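You operate a simulated robot arm through the tools that you are given. There is no shell and no other tool.

You are at the controls of a simulated robot arm. One attempt, no reset.

TASK
Soak the crust off the white banded fitting in the tub.
Fine: on the lifting tray, black lever down, up again once the crust is gone; fitting on the rubber mat, red knob to off.

The check looks at the end state, three seconds after you hand in, the way a careful person would. Anything else that was tipped, shoved, dropped, spilled or broken makes it a failure.

THE ROBOT
A 7-joint arm with a two-finger parallel gripper, fixed in place. Base frame: the origin is at the foot of the arm, x ahead of it, y to its left, z up. Readings come in mm, rad, newtons and seconds.
Its first joint turns from -2.601 to 2.601 rad. Payload 3.43 kg.
Tool frame: the origin (TCP) lies between the finger pads and is the grasp point; the fingertips stand 30 mm ahead of it; z points along the fingers, y is the line along which they close. Largest opening 94 mm; finger width 28, thickness 10; the body of the gripper, 50 by 96 mm, starts 55 mm behind the TCP.
Orientation is told as [roll, pitch, yaw] about the base's x, y, z axes, in that order, counted from this pose: with the fingers straight down and closing along the base's y, the tool's x points along the base's -x, its y along +y and its z along -z.

THE INTERFACE
- The arm moves only by the tool drive_tool. Its argument "plan" is a list of rows, each a list of 7 numbers: the shift along the tool's x, y, z in mm, then the turn, a rotation vector about the tool's x, y, z in rad, then the opening in per cent of the stroke, from 0 (shut) to 100 (fully open). In form: [[tx, ty, tz, wx, wy, wz, claw], ...]. A call has 1 to 20 rows; each row shifts and turns the commanded pose from where the row before left it, along the tool's axes as they then stand. Each row takes 0.2 s and may step no farther than 50 mm and 0.15 rad from the row before; otherwise, or with a gripper value out of range, the whole call is refused. Where a pose cannot be reached the arm comes as near as it can. A force on the tool above 90 N (or 10 N above the force at the start of the call, whichever is more), or a blocked arm, ends the call early, and 0.2 s more pass. Each finger travels about 45 mm/s and halts on what it meets, pressing with about 34 N; the grip force reading is that of the motor and also rises with nothing between the fingers. The clock runs only during rows and for 0.2 s after the last one: add rows that do not move to give the fingers time. It gives the time, the measured TCP pose, the force on the tool (base axes), the opening and the grip force at its end, in the units of the frame above (readings bear some noise), with the torque about the TCP (base axes, N m) and any sound that the robot's microphone picked up.
- Cameras (640 x 400 px; columns grow to the right, rows downward): "scene" is fixed at [400.6, 650.3, 1578.2]; the picture's right is [0.34, -0.94, 0.00], its down [-0.88, -0.32, -0.35] and it looks along [0.33, 0.12, -0.94] (base axes); focal length 214 px, centre (320, 200). "wrist" rides on the gripper at [76, 14, -102] in the tool frame; the picture's right is [-0.18, 0.98, 0.00], its down [-0.75, -0.14, -0.64] and it looks along [-0.63, -0.12, 0.77] (tool axes); focal length 243 px, centre (320, 200). There is no depth. A picture from a camera that has moved, and an enlarged one, comes with that camera's place and axes in the base frame and with its lens.
- grab_frame(camera): a new picture of that camera. It takes no simulated time.
- inspect(camera, box): a new picture of the part [left, top, right, bottom] of that camera's present view, enlarged. It takes no simulated time.
- job_done(): hands the job in; it is judged then, once.

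Places have to be worked out from the pictures, the camera data and where the tool is seen. Open the gripper and draw the arm clear of the work before you hand the job in, unless the task says otherwise.

The tools are called after "Call:" as name(argument=value, ...) on one line, values as JSON. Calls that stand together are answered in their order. drive_tool: Moves the arm, as the interface text tells. Its arguments: {"type":"object","properties":{"plan":{"type":"array","items":{"type":"array","items":{"type":"number"}}}},"required":["plan"]} The other tools are called the same way: grab_frame (camera) takes a picture; inspect (camera, box) takes an enlarged picture of a part of a camera's view; job_done () hands the job in.

At the start:

```text
time_s: 0.0
tcp_pos: [754.1, 637.2, 1237.0]
tool_rot: [0.002, 0.001, 0.0]
force: [0.9, -0.1, -0.8]
wrist_torque: [0.02, 0.02, 0.02]
width: 93.8
grasp_force: 0.2
```

scene: 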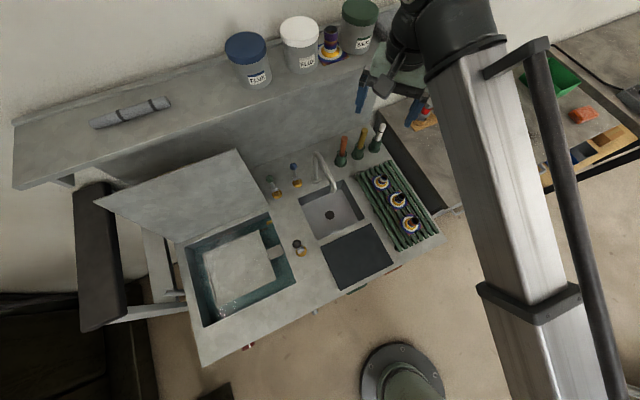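
wrist: 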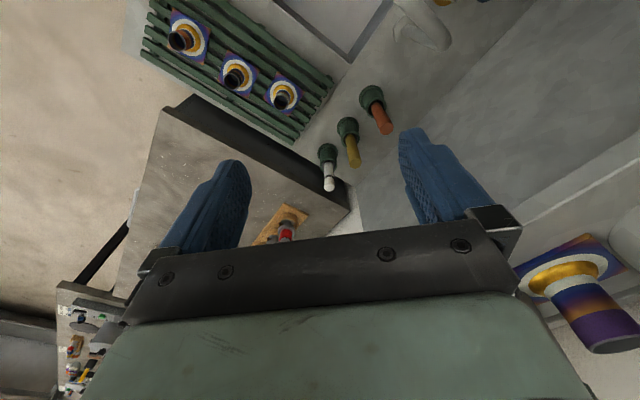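

The overview shows a tub with a lid, a sink, a ribbed rack with fittings, a dark mat, and several levers. I will enlarge the main areas before moving.

Call:
inspect(camera="scene", box=[170, 200, 310, 370])

Call:
inspect(camera="scene", box=[250, 120, 450, 270])

Call:
inspect(camera="scene", box=[220, 0, 400, 110])

Call:
inspect(camera="scene", box=[220, 240, 420, 380])

```text
2.35 times, centred on (240, 285) of scene
camera zoom: at [400.6, 650.3, 1578.2], right [0.34, -0.94, 0.0], down [-0.88, -0.32, -0.35], along [0.33, 0.12, -0.94], focal length 505 px, centre (508, 0)
```

zoom: 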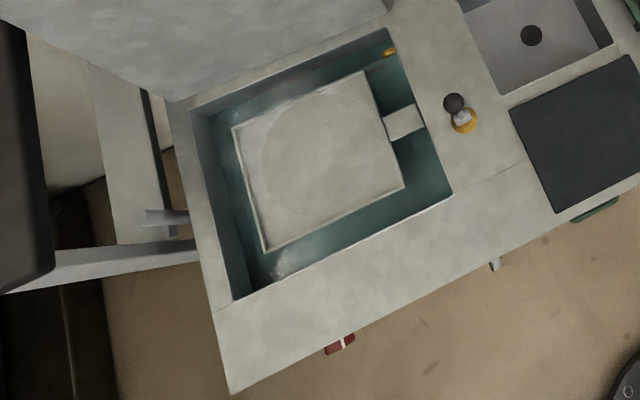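

```text
2.67 times, centred on (350, 195) of scene
camera zoom: at [400.6, 650.3, 1578.2], right [0.34, -0.94, 0.0], down [-0.88, -0.32, -0.35], along [0.33, 0.12, -0.94], focal length 572 px, centre (240, 213)
```

zoom: 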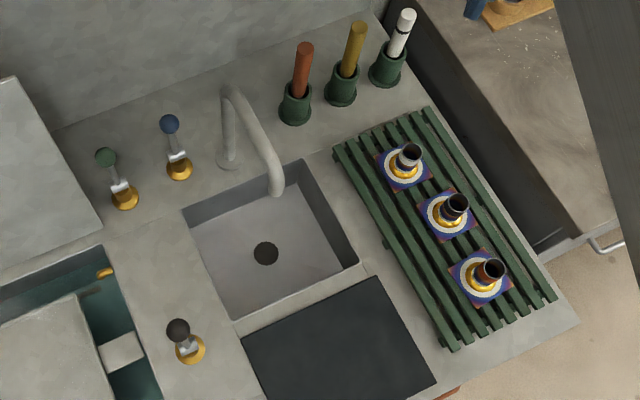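

```text
3.56 times, centred on (310, 55) of scene
camera zoom: at [400.6, 650.3, 1578.2], right [0.34, -0.94, 0.0], down [-0.88, -0.32, -0.35], along [0.33, 0.12, -0.94], focal length 763 px, centre (356, 716)
```

zoom: 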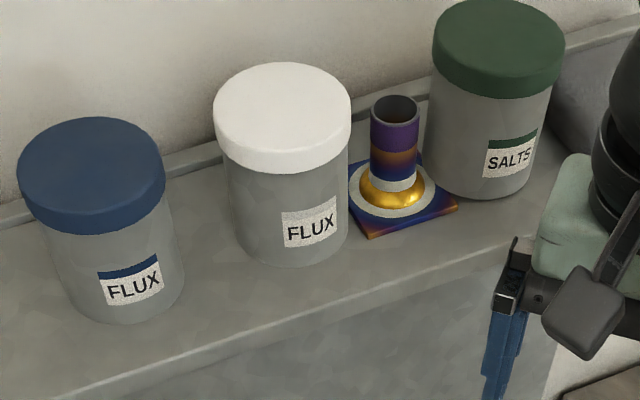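

```text
2.86 times, centred on (320, 310) of scene
camera zoom: at [400.6, 650.3, 1578.2], right [0.34, -0.94, 0.0], down [-0.88, -0.32, -0.35], along [0.33, 0.12, -0.94], focal length 613 px, centre (320, -114)
```

zoom: 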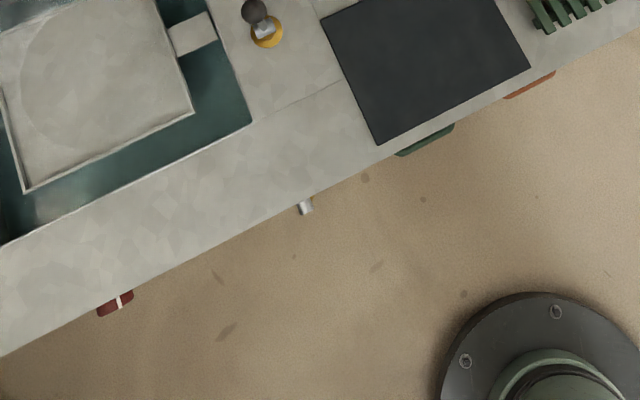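

Next I zoom in on the rack fittings, the levers and the front knobs to tell which fitting has the white band.

Call:
inspect(camera="scene", box=[365, 165, 435, 240])

Call:
inspect(camera="wrist", box=[130, 0, 350, 140])

Call:
inspect(camera="scene", box=[260, 150, 320, 265])

Call:
inspect(camera="scene", box=[235, 330, 265, 355])

```text
5.33 times, centred on (400, 202) of scene
camera zoom: at [400.6, 650.3, 1578.2], right [0.34, -0.94, 0.0], down [-0.88, -0.32, -0.35], along [0.33, 0.12, -0.94], focal length 1144 px, centre (-107, 187)
```

zoom: 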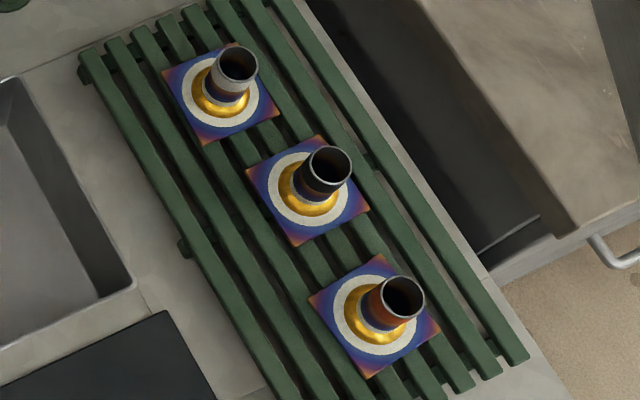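

```text
2.86 times, centred on (240, 70) of wrist
camera zoom: at [680.8, 650.4, 1338.5], right [0.18, 0.98, 0.0], down [0.75, -0.14, 0.64], along [0.63, -0.12, -0.77], focal length 693 px, centre (549, 571)
```

zoom: 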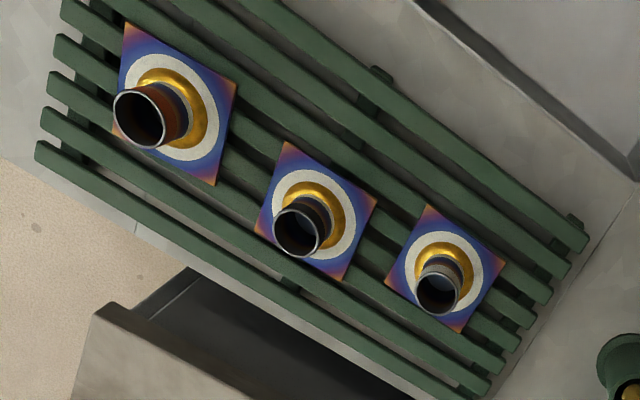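

```text
3.48 times, centred on (290, 208) of scene
camera zoom: at [400.6, 650.3, 1578.2], right [0.34, -0.94, 0.0], down [-0.88, -0.32, -0.35], along [0.33, 0.12, -0.94], focal length 746 px, centre (424, 174)
```

zoom: 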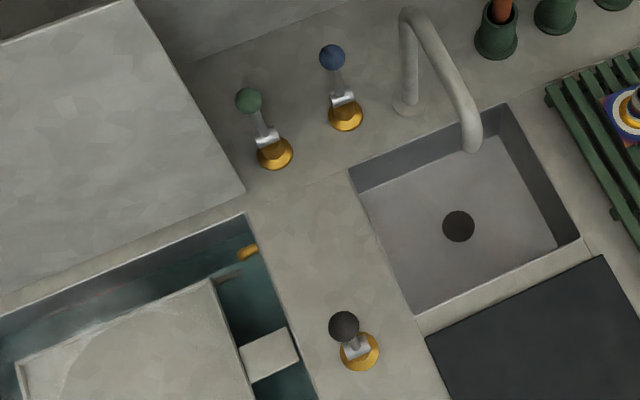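

```text
16.00 times, centred on (250, 342) of scene
camera zoom: at [400.6, 650.3, 1578.2], right [0.34, -0.94, 0.0], down [-0.88, -0.32, -0.35], along [0.33, 0.12, -0.94], focal length 3432 px, centre (1440, -2080)
```

zoom: 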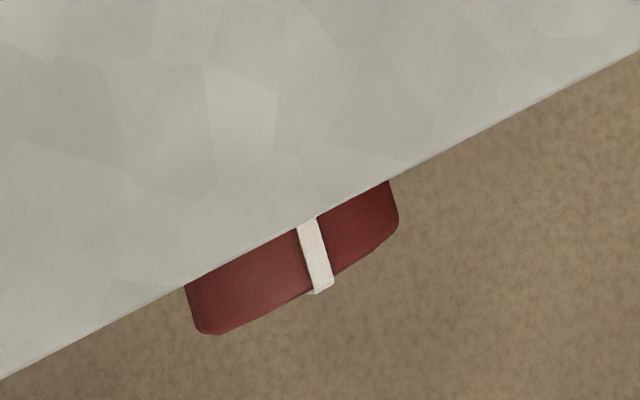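

The white-banded fitting is the one at the back of the slatted rack. By triangulation it sits near (813, 544, 820). The bench front runs at about 45° to the base, so I back off from the shelf, turn the tool 45° to line up with the bench, and look again.

Call:
drive_tool(plan=[[38, -26, 0, 0, 0, 0, 100], [38, -26, 0, 0, 0, 0, 100], [38, -26, 0, 0, 0, 0, 100], [0, 0, 0, 0, 0, -0.15, 100], [0, 0, 0, 0, 0, -0.15, 100], [0, 0, 0, 0, 0, -0.15, 100], [0, 0, 0, 0, 0, -0.15, 100], [0, 0, 0, 0, 0, -0.15, 100], [0, 0, 0, 0, 0, -0.0354, 100], [0, 0, 0, 0, 0, 0, 100]])

```text
time_s: 1.8
tcp_pos: [656.2, 573.4, 1200.1]
tool_rot: [0.004, -0.025, 0.683]
force: [-0.3, 1.3, -0.4]
wrist_torque: [-0.04, -0.03, -0.03]
width: 93.8
grasp_force: 0.0
out of reach, approached as far as the arm can: row 2, 3, 4
stopped in row 8: the force on the tool passed its limit at 107 N (the readings are from after the stop); the commanded pose is now the measured one
```

The call stopped on a force spike in row 8, and some poses were out of reach at that height. I look at both views to see whether anything was touched.

Call:
grab_frame(camera="scene")

Call:
grab_frame(camera="wrist")

```text
taken
```

scene: 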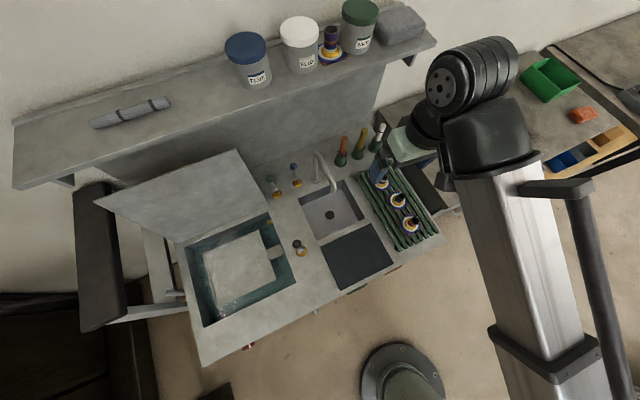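

```text
taken
camera wrist: at [588.2, 533.1, 1300.8], right [-0.48, 0.88, 0.01], down [0.66, 0.35, 0.66], along [0.58, 0.32, -0.75], focal length 243 px, centre (320, 200)
```

wrist: 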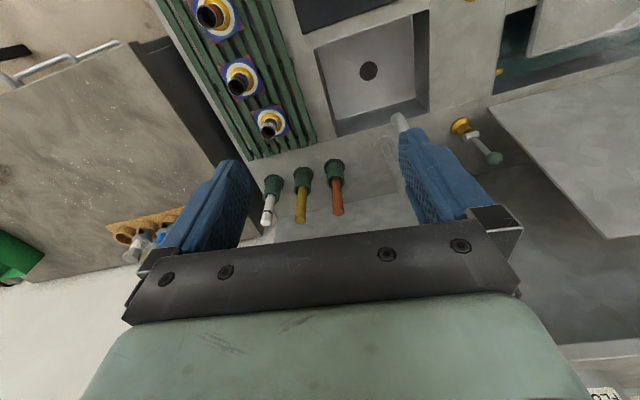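

Nothing looks disturbed, so the spike probably came from folding the arm up near its reach limit. I go straight down into the comfortable zone and level the orientation in small steps.

Call:
drive_tool(plan=[[0, 0, 20, 0, 0, 0, 100], [0, 0, 25, 0, 0, 0, 100], [0, 0, 25, 0, 0.012, -0.03, 100], [0, 0, 25, 0, 0.013, -0.03, 100], [0, 0, 25, 0, 0, -0.03, 100], [0, 0, 25, 0, 0, -0.012, 100], [0, 0, 20, 0, 0, 0, 100], [0, 0, 0, 0, 0, 0, 100]])

```text
time_s: 3.6
tcp_pos: [658.9, 575.0, 1036.1]
tool_rot: [0.002, -0.002, 0.784]
force: [1.1, -1.1, -0.1]
wrist_torque: [0.01, -0.01, 0.0]
width: 94.1
grasp_force: 0.1
```

The tool is now level with yaw 0.784 at z = 1036. I take fresh pictures to triangulate the bench, the fittings, the tray and the levers.

Call:
grab_frame(camera="wrist")

Call:
grab_frame(camera="scene")

```text
taken
camera wrist: at [596.3, 529.9, 1137.5], right [-0.56, 0.83, 0.0], down [0.63, 0.43, 0.64], along [0.53, 0.36, -0.77], focal length 243 px, centre (320, 200)
```

wrist: 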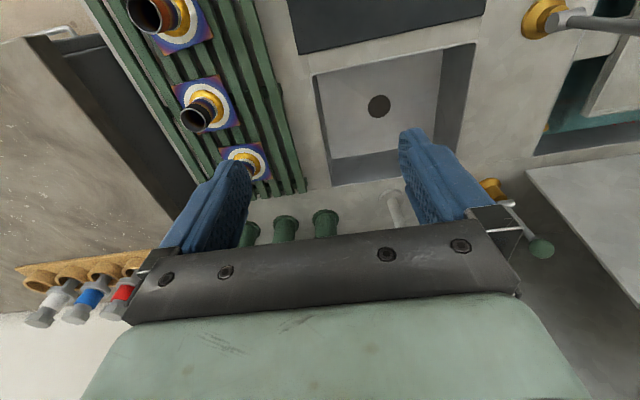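

```text
taken
```

scene: 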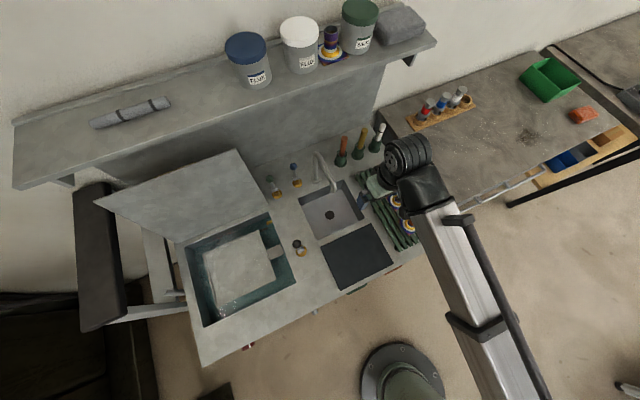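

To tighten the bench-height estimate I measure the mat corners and lever details at higher zoom in both views.

Call:
inspect(camera="scene", box=[290, 200, 400, 300])

Call:
inspect(camera="wrist", box=[280, 0, 500, 140])

Call:
inspect(camera="wrist", box=[80, 0, 300, 200])

Call:
inspect(camera="wrist", box=[480, 0, 640, 100])

```text
4.00 times, centred on (345, 250) of scene
camera zoom: at [400.6, 650.3, 1578.2], right [0.34, -0.94, 0.0], down [-0.88, -0.32, -0.35], along [0.33, 0.12, -0.94], focal length 858 px, centre (220, 0)
```

zoom: 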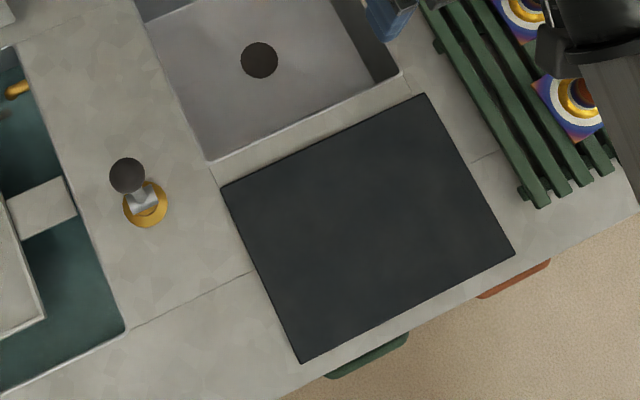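

```text
2.86 times, centred on (390, 70) of wrist
camera zoom: at [596.3, 529.9, 1137.5], right [-0.56, 0.83, 0.0], down [0.63, 0.43, 0.64], along [0.53, 0.36, -0.77], focal length 693 px, centre (120, 571)
```

zoom: 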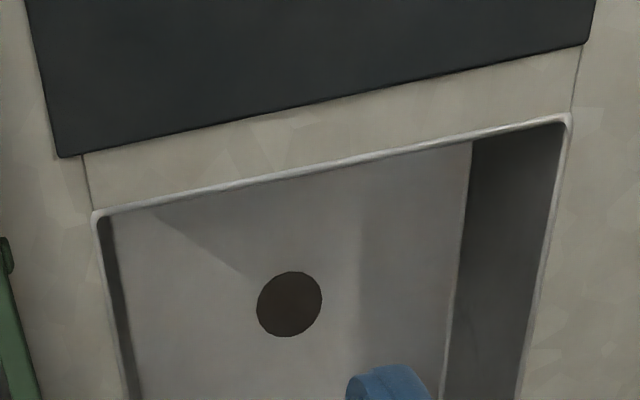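

```text
2.00 times, centred on (190, 100) of wrist
camera zoom: at [596.3, 529.9, 1137.5], right [-0.56, 0.83, 0.0], down [0.63, 0.43, 0.64], along [0.53, 0.36, -0.77], focal length 485 px, centre (580, 400)
```

zoom: 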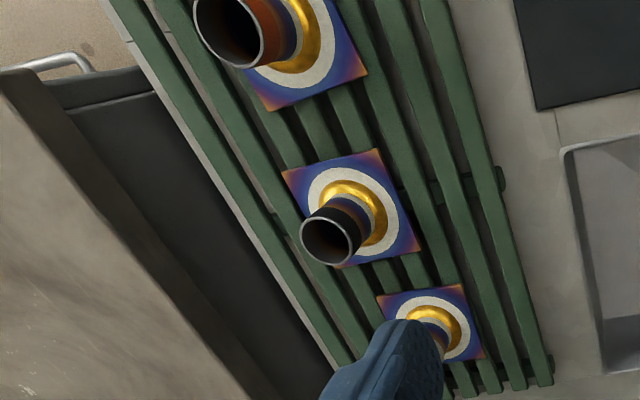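

```text
4.00 times, centred on (560, 50) of wrist
camera zoom: at [596.3, 529.9, 1137.5], right [-0.56, 0.83, 0.0], down [0.63, 0.43, 0.64], along [0.53, 0.36, -0.77], focal length 970 px, centre (-640, 800)
```

zoom: 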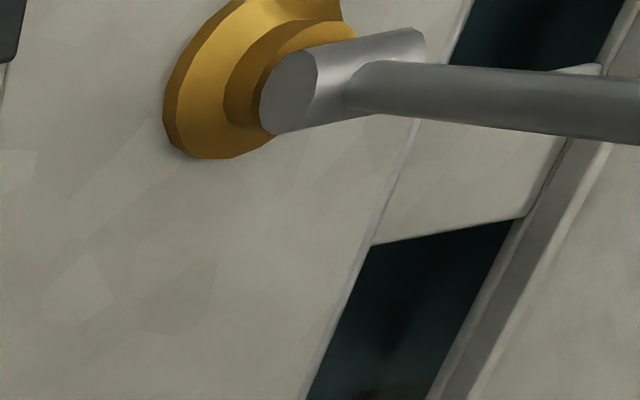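

The mat comes out at u −128…79, v 684…843 in bench axes, with the bench top at about z = 800. The tray, tub and black lever fit that frame too. Before handling anything I'll view the red knob on the front panel, so I pull back over the front edge and lower a bit.

Call:
drive_tool(plan=[[42, 0, 10, 0, 0, 0, 100], [42, 0, 10, 0, 0, 0, 100], [42, 0, 15, 0, 0, 0, 100], [42, 0, 20, 0, 0, 0, 100], [42, 0, 25, 0, 0, 0, 100], [0, 0, 25, 0, 0, 0, 100], [0, 0, 0, 0, 0, 0, 100]])

```text
time_s: 5.2
tcp_pos: [509.9, 428.4, 927.8]
tool_rot: [0.001, -0.002, 0.785]
force: [0.0, -0.2, 0.0]
wrist_torque: [-0.01, -0.03, -0.01]
width: 94.1
grasp_force: 0.1
```

The arm tracked cleanly to u = 58, v = 663, z = 928. Now I sweep along the front of the bench to a spot where the wrist camera can see the red knob.

Call:
drive_tool(plan=[[15, 42, 0, 0, 0, 0, 100], [15, 42, 0, 0, 0, 0, 100], [20, 42, 0, 0, 0, 0, 100], [20, 42, 0, 0, 0, 0, 100], [20, 42, 0, 0, 0, 0, 100], [20, 42, 0, 0, 0, 0, 100], [20, 42, 0, 0, 0, 0, 100], [20, 42, 0, 0, 0, 0, 100], [20, 42, 0, 0, 0, 0, 100], [20, 42, 0, 0, 0, 0, 100], [20, 42, 0, 0, 0, 0, 100], [0, 0, 0, 0, 0, 0, 100]])

Call:
grab_frame(camera="wrist")

Call:
grab_frame(camera="scene")

```text
time_s: 7.8
tcp_pos: [32.2, 604.3, 933.1]
tool_rot: [0.001, -0.001, 0.784]
force: [0.3, 0.5, -0.2]
wrist_torque: [-0.03, 0.01, 0.0]
width: 93.8
grasp_force: 0.0
```

```text
taken
camera wrist: at [-30.6, 559.0, 1035.2], right [-0.56, 0.83, 0.0], down [0.63, 0.43, 0.64], along [0.53, 0.36, -0.77], focal length 243 px, centre (320, 200)
```

wrist: 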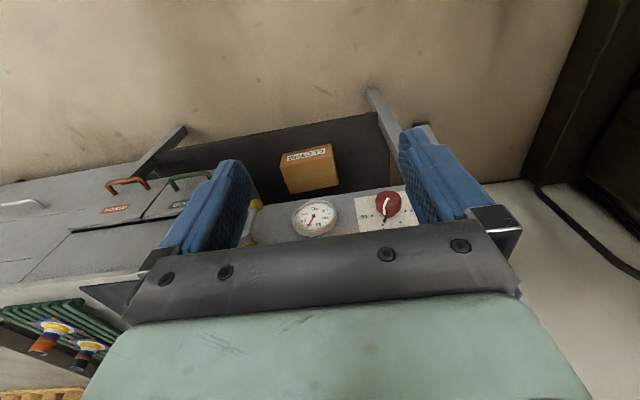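

```text
taken
```

scene: 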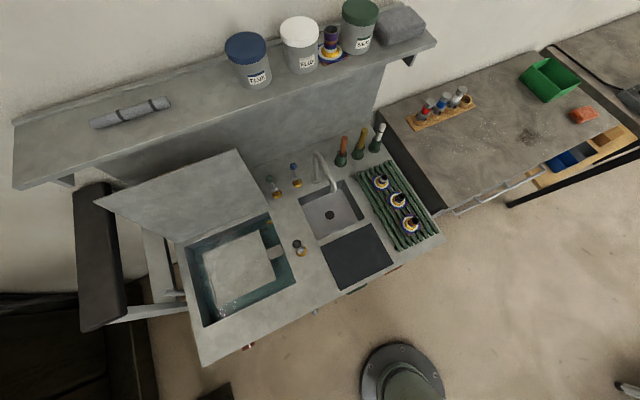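

The front panel is visible: a dial gauge and a red knob on a marked plate. I zoom in to read the markings.

Call:
inspect(camera="wrist", box=[340, 175, 430, 245])

Call:
inspect(camera="wrist", box=[230, 170, 420, 260])

Call:
inspect(camera="wrist", box=[80, 150, 250, 260])

```text
5.71 times, centred on (385, 210) of wrist
camera zoom: at [-30.6, 559.0, 1035.2], right [-0.56, 0.83, 0.0], down [0.63, 0.43, 0.64], along [0.53, 0.36, -0.77], focal length 1386 px, centre (-51, 143)
```

zoom: 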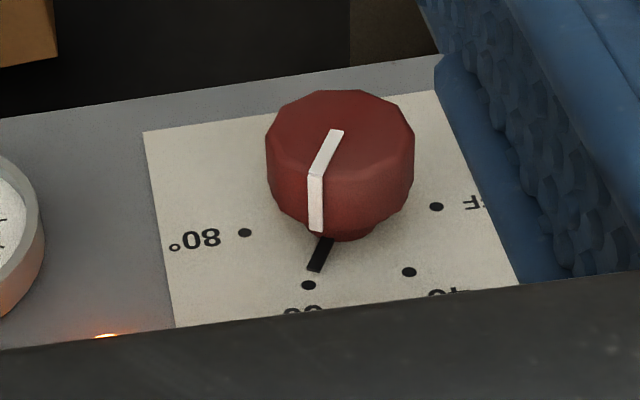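

```text
3.37 times, centred on (325, 215) of wrist
camera zoom: at [-30.6, 559.0, 1035.2], right [-0.56, 0.83, 0.0], down [0.63, 0.43, 0.64], along [0.53, 0.36, -0.77], focal length 817 px, centre (303, 150)
```

zoom: 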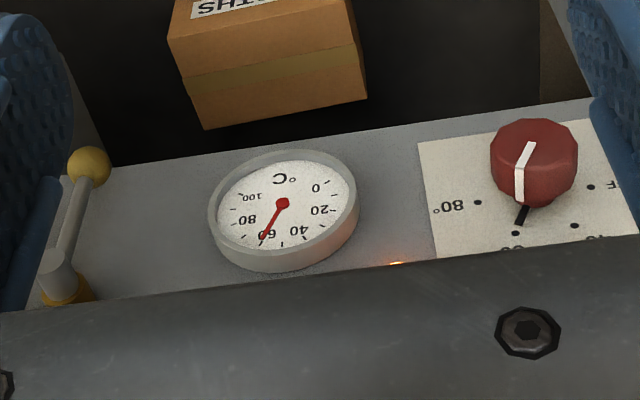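

```text
3.64 times, centred on (165, 205) of wrist
camera zoom: at [-30.6, 559.0, 1035.2], right [-0.56, 0.83, 0.0], down [0.63, 0.43, 0.64], along [0.53, 0.36, -0.77], focal length 882 px, centre (884, 182)
```

zoom: 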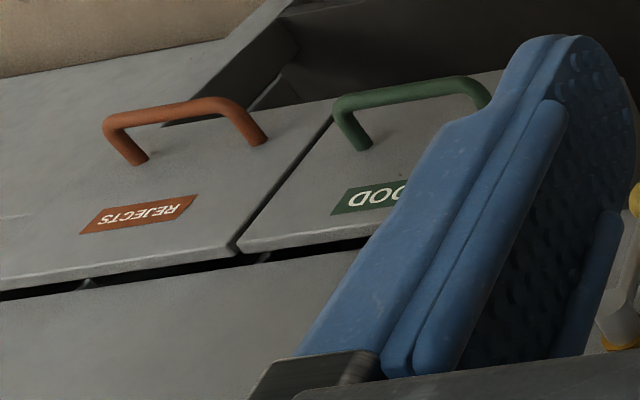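

The red knob is a 40/60/80/OFF temperature dial now at 60°. OFF is 120° counter-clockwise seen from the front, and the knob centre is about u = −484, z = 713. Next I get a close look at the black lever and tray before fetching the fitting.

Call:
drive_tool(plan=[[-34, -28, 0, 0, 0, 0, 100], [-34, -28, 0, 0, 0, 0, 100], [-34, -28, 0, 0, 0, 0, 100], [-34, -28, 0, 0, 0, 0, 100], [-34, -28, 0, 0, 0, 0, 100], [-34, -28, 0, 0, 0, 0, 100], [-34, -28, 0, 0, 0, 0, 100], [0, 0, 0, 0, 0, 0, 100]])

Call:
grab_frame(camera="wrist")

Call:
inspect(camera="wrist", box=[240, 60, 420, 240])

Call:
inspect(camera="wrist", box=[430, 60, 640, 240])

```text
time_s: 9.6
tcp_pos: [340.4, 633.0, 930.6]
tool_rot: [0.003, -0.002, 0.786]
force: [0.4, 1.4, -0.1]
wrist_torque: [0.01, 0.02, -0.03]
width: 93.8
grasp_force: 0.0
```

```text
taken
camera wrist: at [278.3, 589.0, 1033.2], right [-0.56, 0.83, 0.0], down [0.63, 0.43, 0.64], along [0.53, 0.36, -0.77], focal length 243 px, centre (320, 200)
```

wrist: 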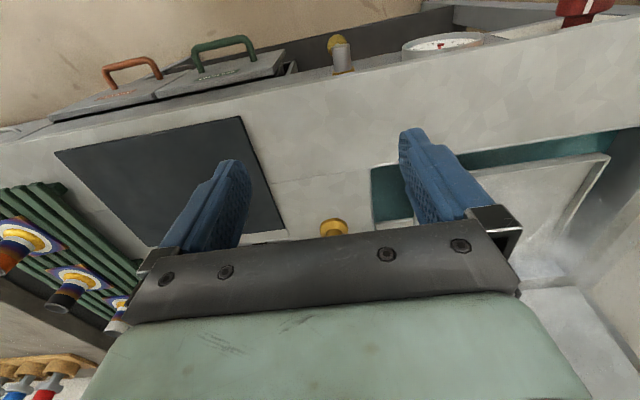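

```text
2.22 times, centred on (330, 150) of wrist
camera zoom: at [278.3, 589.0, 1033.2], right [-0.56, 0.83, 0.0], down [0.63, 0.43, 0.64], along [0.53, 0.36, -0.77], focal length 539 px, centre (298, 311)
```

zoom: 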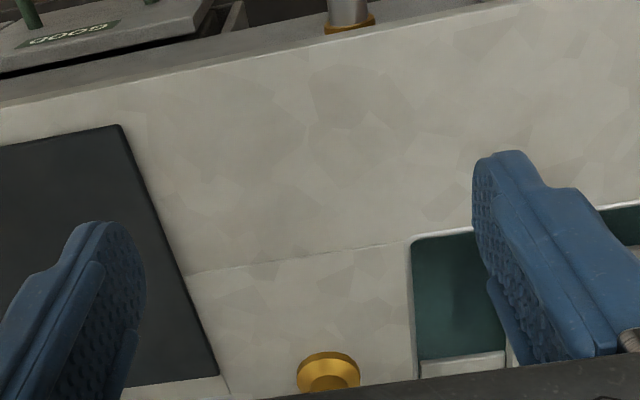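

```text
2.22 times, centred on (535, 150) of wrist
camera zoom: at [278.3, 589.0, 1033.2], right [-0.56, 0.83, 0.0], down [0.63, 0.43, 0.64], along [0.53, 0.36, -0.77], focal length 539 px, centre (-158, 311)
```

zoom: 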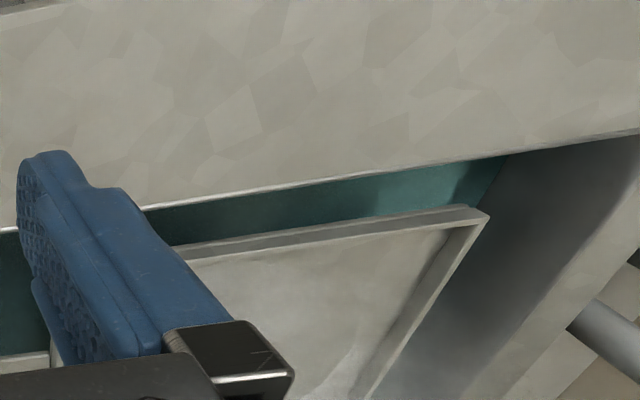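

The tray has a raised rim and sits at about bench level, but the gripper hides the lever. I move to u ≈ −60, v ≈ 850, z ≈ 1000, where the lever should show clear of the fingers.

Call:
drive_tool(plan=[[0, -37, -18, 0, 0, 0, 100], [0, -37, -18, 0, 0, 0, 100], [0, -37, -18, 0, 0, 0, 100], [0, -36, -16, 0, 0, 0, 100], [-40, 0, 0, 0, 0, 0, 100], [-40, 0, 0, 0, 0, 0, 100], [-40, 0, 0, 0, 0, 0, 100], [-40, 0, 0, 0, 0, 0, 100], [0, 0, 0, 0, 0, 0, 100]])

Call:
grab_frame(camera="wrist")

Call:
inspect(camera="wrist", box=[420, 30, 580, 180])

Call:
inspect(camera="wrist", box=[480, 20, 640, 230])

```text
time_s: 11.6
tcp_pos: [558.4, 642.7, 1001.1]
tool_rot: [0.002, -0.002, 0.785]
force: [0.0, -0.2, -0.2]
wrist_torque: [-0.04, -0.02, 0.0]
width: 94.3
grasp_force: 0.0
```

```text
taken
camera wrist: at [496.9, 596.8, 1102.5], right [-0.56, 0.83, 0.0], down [0.63, 0.43, 0.64], along [0.53, 0.36, -0.77], focal length 243 px, centre (320, 200)
```

wrist: 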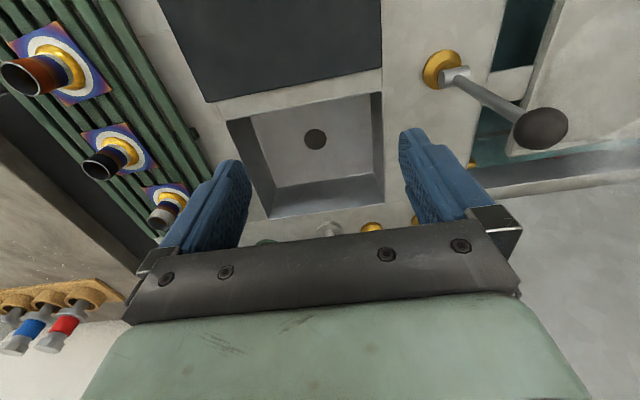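

```text
2.67 times, centred on (500, 105) of wrist
camera zoom: at [496.9, 596.8, 1102.5], right [-0.56, 0.83, 0.0], down [0.63, 0.43, 0.64], along [0.53, 0.36, -0.77], focal length 647 px, centre (-160, 453)
```

zoom: 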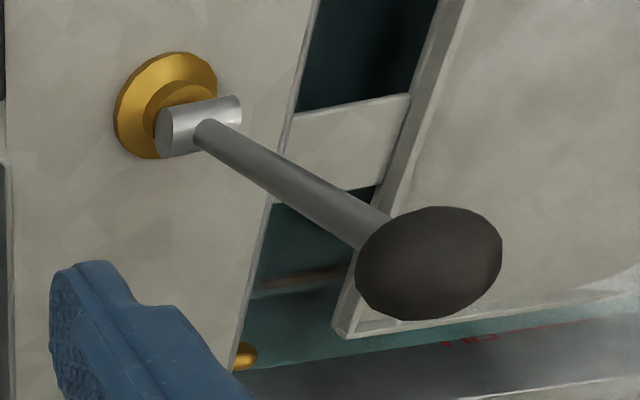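

```text
1.90 times, centred on (560, 125) of wrist
camera zoom: at [496.9, 596.8, 1102.5], right [-0.56, 0.83, 0.0], down [0.63, 0.43, 0.64], along [0.53, 0.36, -0.77], focal length 462 px, centre (-137, 343)
```

zoom: 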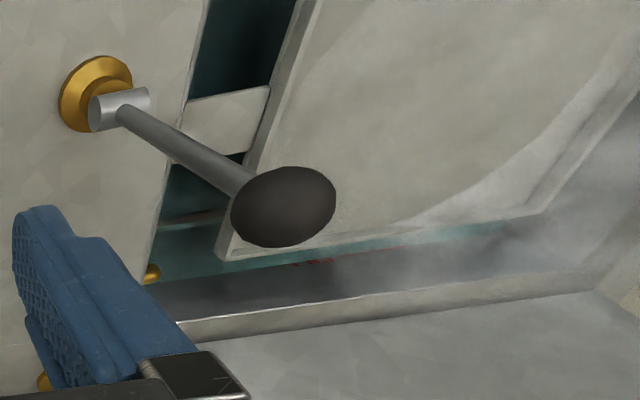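

The black lever's rod stands vertical, with pivot near (v 860, z 829) and ball near z = 956. Its horizontal pivot runs along u, so it swings in the v–z plane. Now I move over the rack so that the white-banded fitting shows between the fingers.

Call:
drive_tool(plan=[[-5, -41, 0, 0, 0, 0, 100], [-5, -41, 0, 0, 0, 0, 100], [-5, -41, 0, 0, 0, 0, 100], [-5, -41, 0, 0, 0, 0, 100], [-5, -41, 0, 0, 0, 0, 100], [-5, -42, 0, 0, 0, 0, 100], [0, 0, 0, 0, 0, 0, 100]])

Call:
grab_frame(camera="wrist")

Call:
inspect(camera="wrist", box=[250, 80, 410, 230])

Call:
inspect(camera="wrist", box=[220, 0, 440, 120])

```text
time_s: 13.2
tcp_pos: [753.3, 489.6, 1000.7]
tool_rot: [0.003, -0.002, 0.785]
force: [0.9, -0.2, -0.1]
wrist_torque: [0.03, -0.01, 0.02]
width: 94.1
grasp_force: 0.0
```

```text
taken
camera wrist: at [691.8, 445.2, 1102.1], right [-0.56, 0.83, 0.0], down [0.63, 0.43, 0.64], along [0.53, 0.36, -0.77], focal length 243 px, centre (320, 200)
```

wrist: 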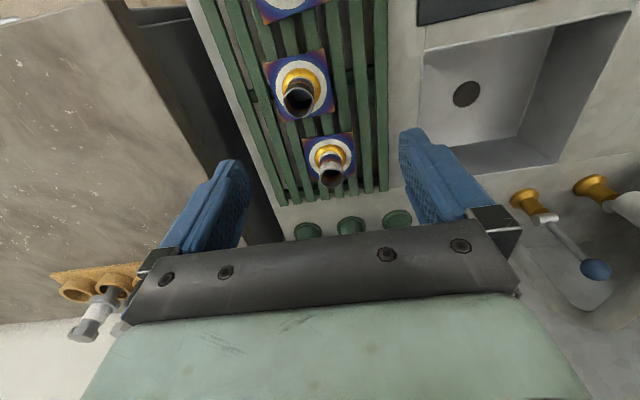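

```text
2.67 times, centred on (330, 155) of wrist
camera zoom: at [691.8, 445.2, 1102.1], right [-0.56, 0.83, 0.0], down [0.63, 0.43, 0.64], along [0.53, 0.36, -0.77], focal length 647 px, centre (293, 320)
```

zoom: 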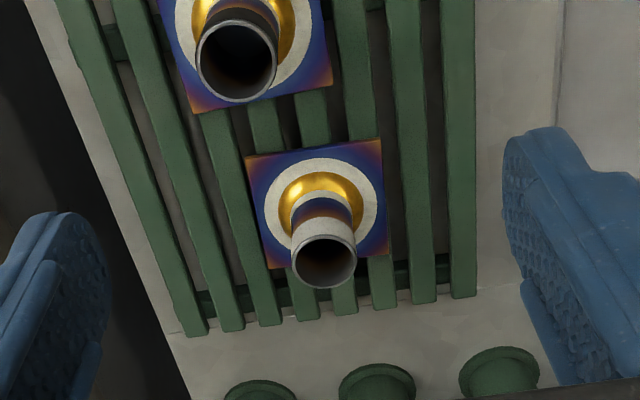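

```text
2.91 times, centred on (330, 60) of wrist
camera zoom: at [691.8, 445.2, 1102.1], right [-0.56, 0.83, 0.0], down [0.63, 0.43, 0.64], along [0.53, 0.36, -0.77], focal length 706 px, centre (291, 607)
```

zoom: 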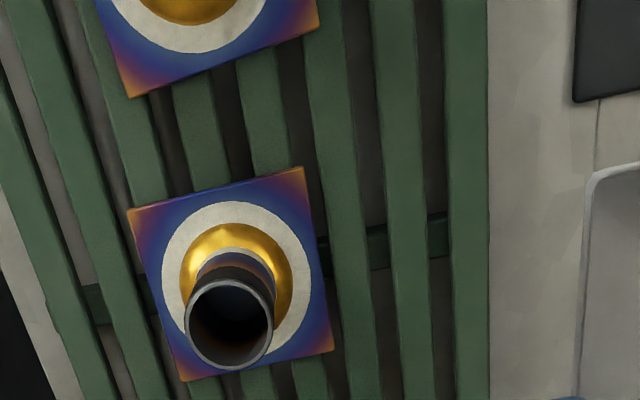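

The white-banded fitting's axis is at about u = 189.5, v = 963, with its pipe top near z = 872 and diameter about 27 mm. The pale ring around the gold fillet is the flux crust. I move over it and come down part way to check alignment.

Call:
drive_tool(plan=[[-42, -1.5, 0, 0, 0, 0, 100], [-42, -1.5, 0, 0, 0, 0, 100], [0, 0, 25, 0, 0, 0, 100], [0, 0, 25, 0, 0, 0, 100], [0, 0, 20, 0, 0, 0, 100], [0, 0, 0, 0, 0, 0, 100]])

Call:
grab_frame(camera="wrist")

Call:
inspect(camera="wrist", box=[230, 80, 430, 240])

Call:
grab_frame(camera="scene")

```text
time_s: 14.6
tcp_pos: [815.6, 546.3, 929.9]
tool_rot: [0.002, -0.002, 0.783]
force: [-0.1, -0.2, -0.2]
wrist_torque: [-0.02, -0.01, 0.01]
width: 93.8
grasp_force: 0.1
```

```text
taken
camera wrist: at [753.1, 502.3, 1031.4], right [-0.56, 0.83, 0.0], down [0.63, 0.43, 0.64], along [0.53, 0.36, -0.77], focal length 243 px, centre (320, 200)
```

wrist: 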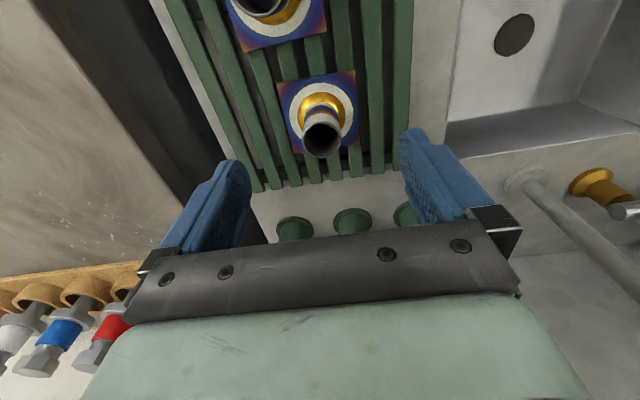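

```text
2.50 times, centred on (330, 160) of wrist
camera zoom: at [753.1, 502.3, 1031.4], right [-0.56, 0.83, 0.0], down [0.63, 0.43, 0.64], along [0.53, 0.36, -0.77], focal length 606 px, centre (295, 300)
```

zoom: 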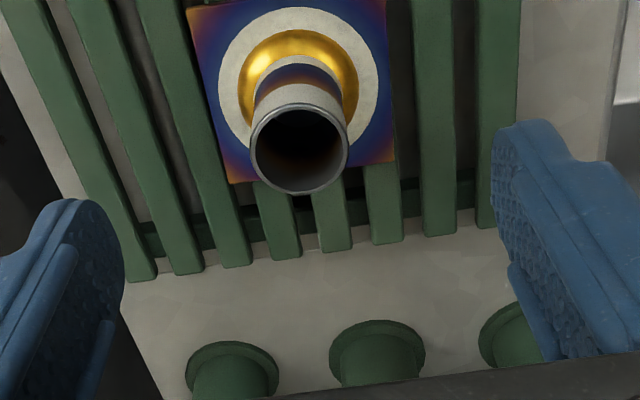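

```text
taken
```

scene: 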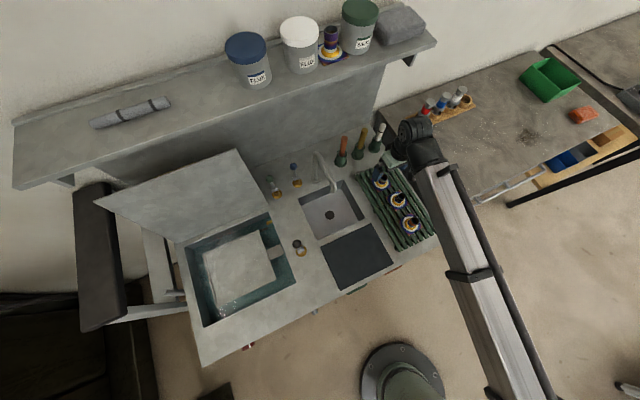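

The pipe lies on the tool axis within a millimetre (TCP u = 190.4, v = 963.0 against the pipe at 190.3, 963.4). I descend to z ≈ 870, so the fingertips stay above the gold fillet, and close on the pipe.

Call:
drive_tool(plan=[[0, 0, 20, 0, 0, 0, 100], [0, 0, 20, 0, 0, 0, 100], [0, 0, 20, 0, 0, 0, 100], [0, 0, 0, 0, 0, 0, 60], [0, 0, 0, 0, 0, 0, 30], [0, 0, 0, 0, 0, 0, 0], [0, 0, 0, 0, 0, 0, 0], [0, 0, 0, 0, 0, 0, 0], [0, 0, 0, 0, 0, 0, 0], [0, 0, 0, 0, 0, 0, 0]])

Call:
grab_frame(camera="wrist")

```text
time_s: 16.8
tcp_pos: [815.0, 546.1, 870.0]
tool_rot: [0.001, -0.001, 0.784]
force: [0.0, 0.3, 0.7]
wrist_torque: [-0.01, -0.01, 0.02]
width: 27.9
grasp_force: 34.0
```

```text
taken
camera wrist: at [753.6, 501.4, 972.1], right [-0.56, 0.83, 0.0], down [0.63, 0.43, 0.64], along [0.53, 0.36, -0.77], focal length 243 px, centre (320, 200)
```

wrist: 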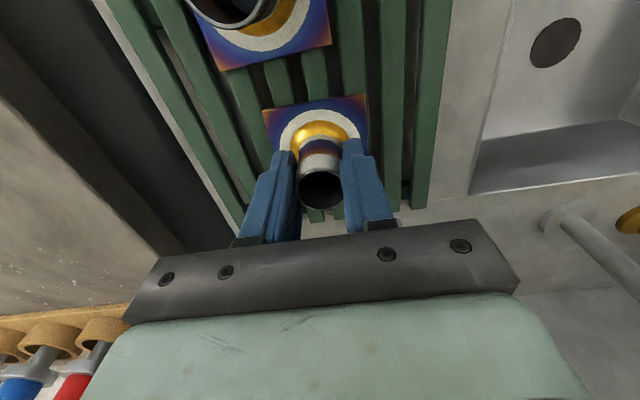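

The grip holds at 27.9 mm with 34 N. I lift the fitting clear of the rack and draw it back toward the front.

Call:
drive_tool(plan=[[0, 0, -8, 0, 0, 0, 0], [0, 0, -20, 0, 0, 0, 0], [0, 0, -30, 0, 0, 0, 0], [0, 0, -32, 0, 0, 0, 0], [20, 0, 0, 0, 0, 0, 0], [38, 0, 0, 0, 0, 0, 0], [38, 0, 0, 0, 0, 0, 0], [38, 0, 0, 0, 0, 0, 0], [38, 0, 0, 0, 0, 0, 0], [30, 0, 0, 0, 0, 0, 0], [0, 0, 0, 0, 0, 0, 0]])

Call:
grab_frame(camera="wrist")

```text
time_s: 19.2
tcp_pos: [673.5, 403.7, 961.7]
tool_rot: [0.002, -0.002, 0.782]
force: [0.1, -0.2, -0.9]
wrist_torque: [0.04, -0.02, 0.01]
width: 28.0
grasp_force: 33.7
```

```text
taken
camera wrist: at [610.8, 359.2, 1062.1], right [-0.56, 0.83, 0.0], down [0.63, 0.43, 0.64], along [0.53, 0.36, -0.77], focal length 243 px, centre (320, 200)
```

wrist: 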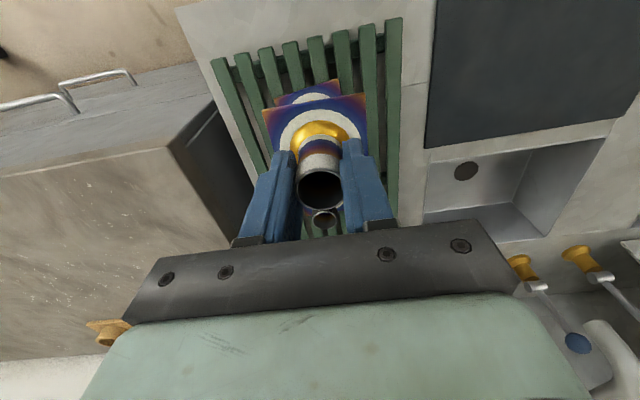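

The fitting is held steady. I carry it along the bench at v ≈ 762, well in front of the black lever, to u ≈ −400.

Call:
drive_tool(plan=[[0, 25, 0, 0, 0, 0, 0], [0, 42, 0, 0, 0, 0, 0], [0, 42, 0, 0, 0, 0, 0], [0, 42, 0, 0, 0, 0, 0], [0, 42, 0, 0, 0, 0, 0], [0, 42, 0, 0, 0, 0, 0], [0, 42, 0, 0, 0, 0, 0], [0, 42, 0, 0, 0, 0, 0], [0, 42, 0, 0, 0, 0, 0], [0, 42, 0, 0, 0, 0, 0], [0, 42, 0, 0, 0, 0, 0], [0, 42, 0, 0, 0, 0, 0], [0, 42, 0, 0, 0, 0, 0], [0, 42, 0, 0, 0, 0, 0], [0, 20, 0, 0, 0, 0, 0], [0, 0, 0, 0, 0, 0, 0]])

Call:
grab_frame(camera="wrist")

Call:
grab_frame(camera="scene")

```text
time_s: 22.6
tcp_pos: [255.2, 821.7, 961.4]
tool_rot: [0.002, -0.003, 0.785]
force: [0.3, -0.3, -1.2]
wrist_torque: [0.0, 0.0, -0.01]
width: 28.2
grasp_force: 34.2
```

```text
taken
camera wrist: at [193.0, 777.5, 1062.7], right [-0.56, 0.83, 0.0], down [0.63, 0.43, 0.64], along [0.53, 0.36, -0.77], focal length 243 px, centre (320, 200)
```

wrist: 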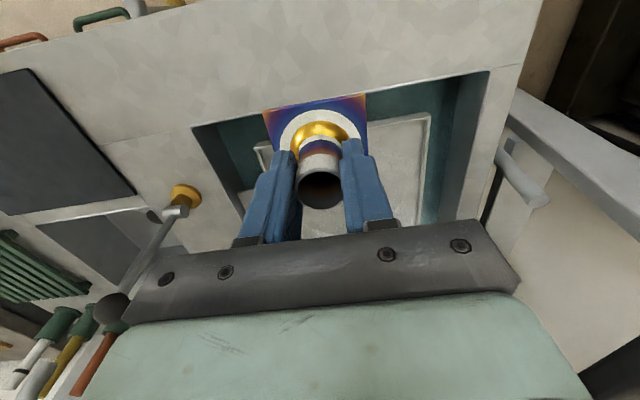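

```text
taken
```

scene: 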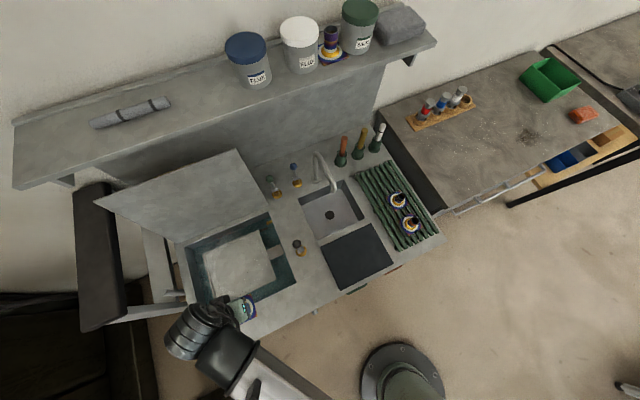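

I move forward over the tray to v ≈ 873 and lower to z ≈ 880, then check the gap to the tray.

Call:
drive_tool(plan=[[-28, 0, 0, 0, 0, 0, 0], [-28, 0, 0, 0, 0, 0, 0], [-28, 0, 0, 0, 0, 0, 0], [-28, 0, 0, 0, 0, 0, 0], [0, 0, 25, 0, 0, 0, 0], [0, 0, 25, 0, 0, 0, 0], [0, 0, 20, 0, 0, 0, 0], [0, 0, 12, 0, 0, 0, 0], [0, 0, 0, 0, 0, 0, 0]])

Call:
grab_frame(camera="wrist")

Call:
inspect(camera="scene", box=[170, 200, 310, 340])

```text
time_s: 24.6
tcp_pos: [335.2, 902.3, 879.4]
tool_rot: [0.003, -0.002, 0.785]
force: [-0.2, 0.6, -1.7]
wrist_torque: [-0.01, 0.0, 0.03]
width: 28.1
grasp_force: 34.1
```

```text
taken
camera wrist: at [273.0, 856.9, 981.4], right [-0.56, 0.83, 0.0], down [0.63, 0.43, 0.64], along [0.53, 0.36, -0.77], focal length 243 px, centre (320, 200)
```

wrist: 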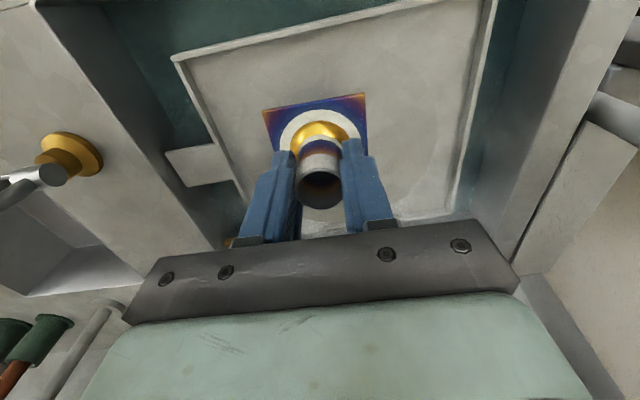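

```text
2.86 times, centred on (240, 270) of scene
camera zoom: at [400.6, 650.3, 1578.2], right [0.34, -0.94, 0.0], down [-0.88, -0.32, -0.35], along [0.33, 0.12, -0.94], focal length 613 px, centre (549, 0)
```

zoom: 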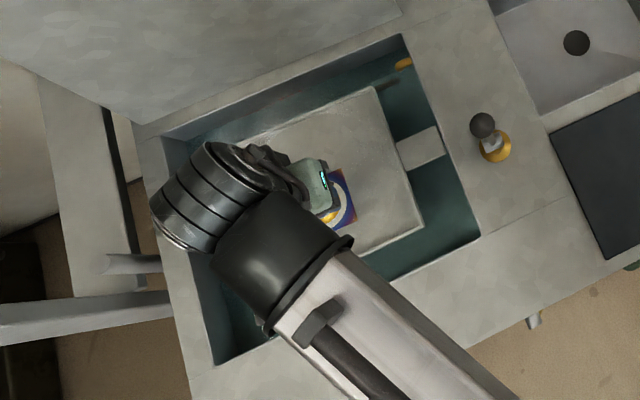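

The fitting is well inside the tray rim. I go down slowly in small steps, watching the force for first contact.

Call:
drive_tool(plan=[[0, 0, 12, 0, 0, 0, 0], [0, 0, 10, 0, 0, 0, 0], [0, 0, 6, 0, 0, 0, 0], [0, 0, 0, 0, 0, 0, 0]])

```text
time_s: 25.6
tcp_pos: [334.3, 902.4, 853.3]
tool_rot: [0.001, -0.002, 0.782]
force: [-0.5, -0.8, -0.7]
wrist_torque: [0.01, 0.0, 0.04]
width: 27.8
grasp_force: 33.6
```

No contact yet at z = 853. I continue in 3 mm steps.

Call:
drive_tool(plan=[[0, 0, 3, 0, 0, 0, 0], [0, 0, 3, 0, 0, 0, 0], [0, 0, 0, 0, 0, 0, 0]])

Call:
inspect(camera="wrist", box=[230, 70, 410, 220])

```text
time_s: 26.4
tcp_pos: [332.6, 902.7, 847.0]
tool_rot: [0.002, -0.001, 0.785]
force: [-0.2, -0.9, -1.8]
wrist_torque: [0.0, -0.01, -0.02]
width: 27.7
grasp_force: 34.4
```

```text
2.67 times, centred on (320, 145) of wrist
camera zoom: at [271.7, 857.3, 948.3], right [-0.56, 0.83, 0.0], down [0.63, 0.43, 0.64], along [0.53, 0.36, -0.77], focal length 647 px, centre (320, 347)
```

zoom: 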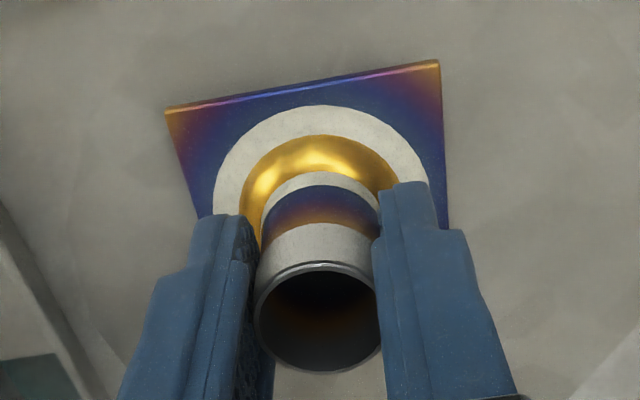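

Still free at z = 847. I continue in 2–3 mm steps.

Call:
drive_tool(plan=[[0, 0, 3, 0, 0, 0, 0], [0, 0, 2, 0, 0, 0, 0], [0, 0, 0, 0, 0, 0, 0]])

```text
time_s: 27.2
tcp_pos: [333.2, 902.3, 840.0]
tool_rot: [0.002, -0.004, 0.783]
force: [0.6, -0.2, -2.3]
wrist_torque: [0.05, -0.03, 0.0]
width: 27.9
grasp_force: 33.4
```

There is still no contact at z = 840. I keep lowering in 2 mm steps.

Call:
drive_tool(plan=[[0, 0, 2, 0, 0, 0, 0], [0, 0, 2, 0, 0, 0, 0], [0, 0, 0, 0, 0, 0, 0]])

Call:
inspect(camera="wrist", box=[180, 40, 460, 220])

```text
time_s: 28.0
tcp_pos: [334.3, 901.5, 836.4]
tool_rot: [0.002, -0.004, 0.785]
force: [0.3, -0.8, -1.5]
wrist_torque: [0.06, -0.02, 0.01]
width: 28.1
grasp_force: 33.9
```

```text
2.22 times, centred on (320, 130) of wrist
camera zoom: at [271.9, 857.2, 938.6], right [-0.56, 0.83, 0.0], down [0.63, 0.43, 0.64], along [0.53, 0.36, -0.77], focal length 539 px, centre (320, 356)
```

zoom: 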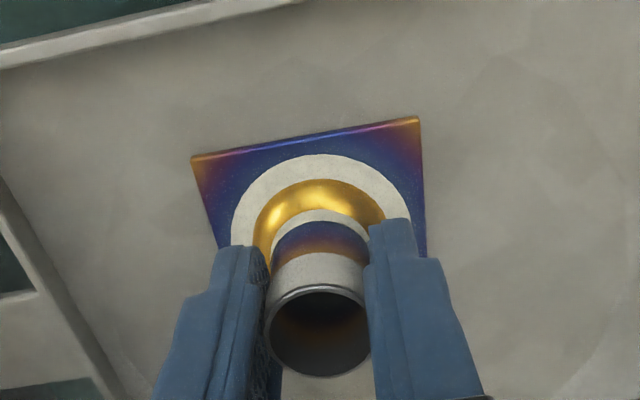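

The force is still just the fitting's weight. I continue down in 2 mm steps.

Call:
drive_tool(plan=[[0, 0, 2, 0, 0, 0, 0], [0, 0, 2, 0, 0, 0, 0], [0, 0, 0, 0, 0, 0, 0]])

```text
time_s: 28.8
tcp_pos: [334.5, 901.9, 833.4]
tool_rot: [0.002, -0.001, 0.784]
force: [-0.6, -0.9, 2.5]
wrist_torque: [-0.26, 0.03, 0.01]
width: 27.9
grasp_force: 34.3
```

The force changed sign (−1.5 to +2.5 N) and a torque appeared, so contact has begun at z ≈ 833. I add 1 mm to seat it and confirm.

Call:
drive_tool(plan=[[0, 0, 1, 0, 0, 0, 0], [0, 0, 0, 0, 0, 0, 0]])

```text
time_s: 29.4
tcp_pos: [335.5, 902.4, 831.0]
tool_rot: [0.002, -0.001, 0.784]
force: [-0.2, -1.5, 1.1]
wrist_torque: [-0.2, 0.02, 0.0]
width: 27.7
grasp_force: 34.1
```

The force stays light with a persistent torque, so the fitting may be touching on one edge. One more 1 mm step will tell.

Call:
drive_tool(plan=[[0, 0, 1, 0, 0, 0, 0], [0, 0, 0, 0, 0, 0, 0]])

Call:
inspect(camera="wrist", box=[180, 40, 460, 220])

Call:
inspect(camera="scene", box=[170, 200, 310, 340])

```text
time_s: 30.0
tcp_pos: [334.7, 901.5, 831.6]
tool_rot: [0.001, -0.001, 0.783]
force: [-1.1, -0.6, 2.1]
wrist_torque: [-0.17, 0.03, -0.07]
width: 27.6
grasp_force: 33.8
```

```text
2.22 times, centred on (320, 130) of wrist
camera zoom: at [272.3, 857.7, 932.6], right [-0.56, 0.83, 0.0], down [0.63, 0.43, 0.64], along [0.53, 0.36, -0.77], focal length 539 px, centre (320, 356)
```

zoom: 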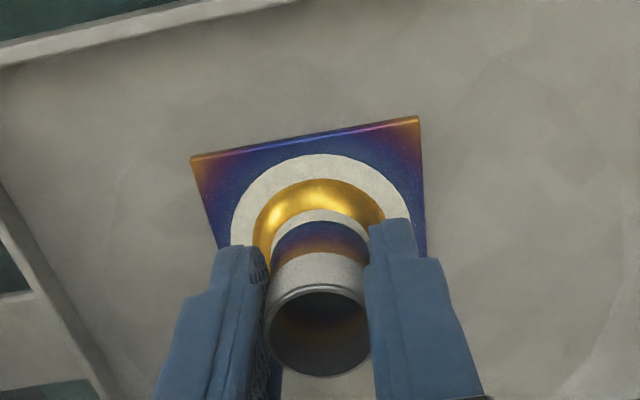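

```text
2.86 times, centred on (240, 270) of scene
camera zoom: at [400.6, 650.3, 1578.2], right [0.34, -0.94, 0.0], down [-0.88, -0.32, -0.35], along [0.33, 0.12, -0.94], focal length 613 px, centre (549, 0)
```

zoom: 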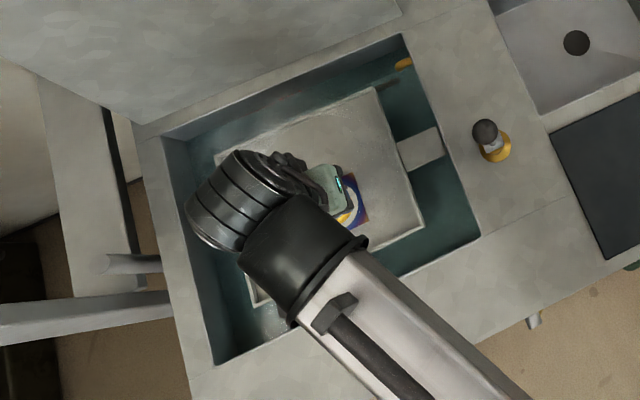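

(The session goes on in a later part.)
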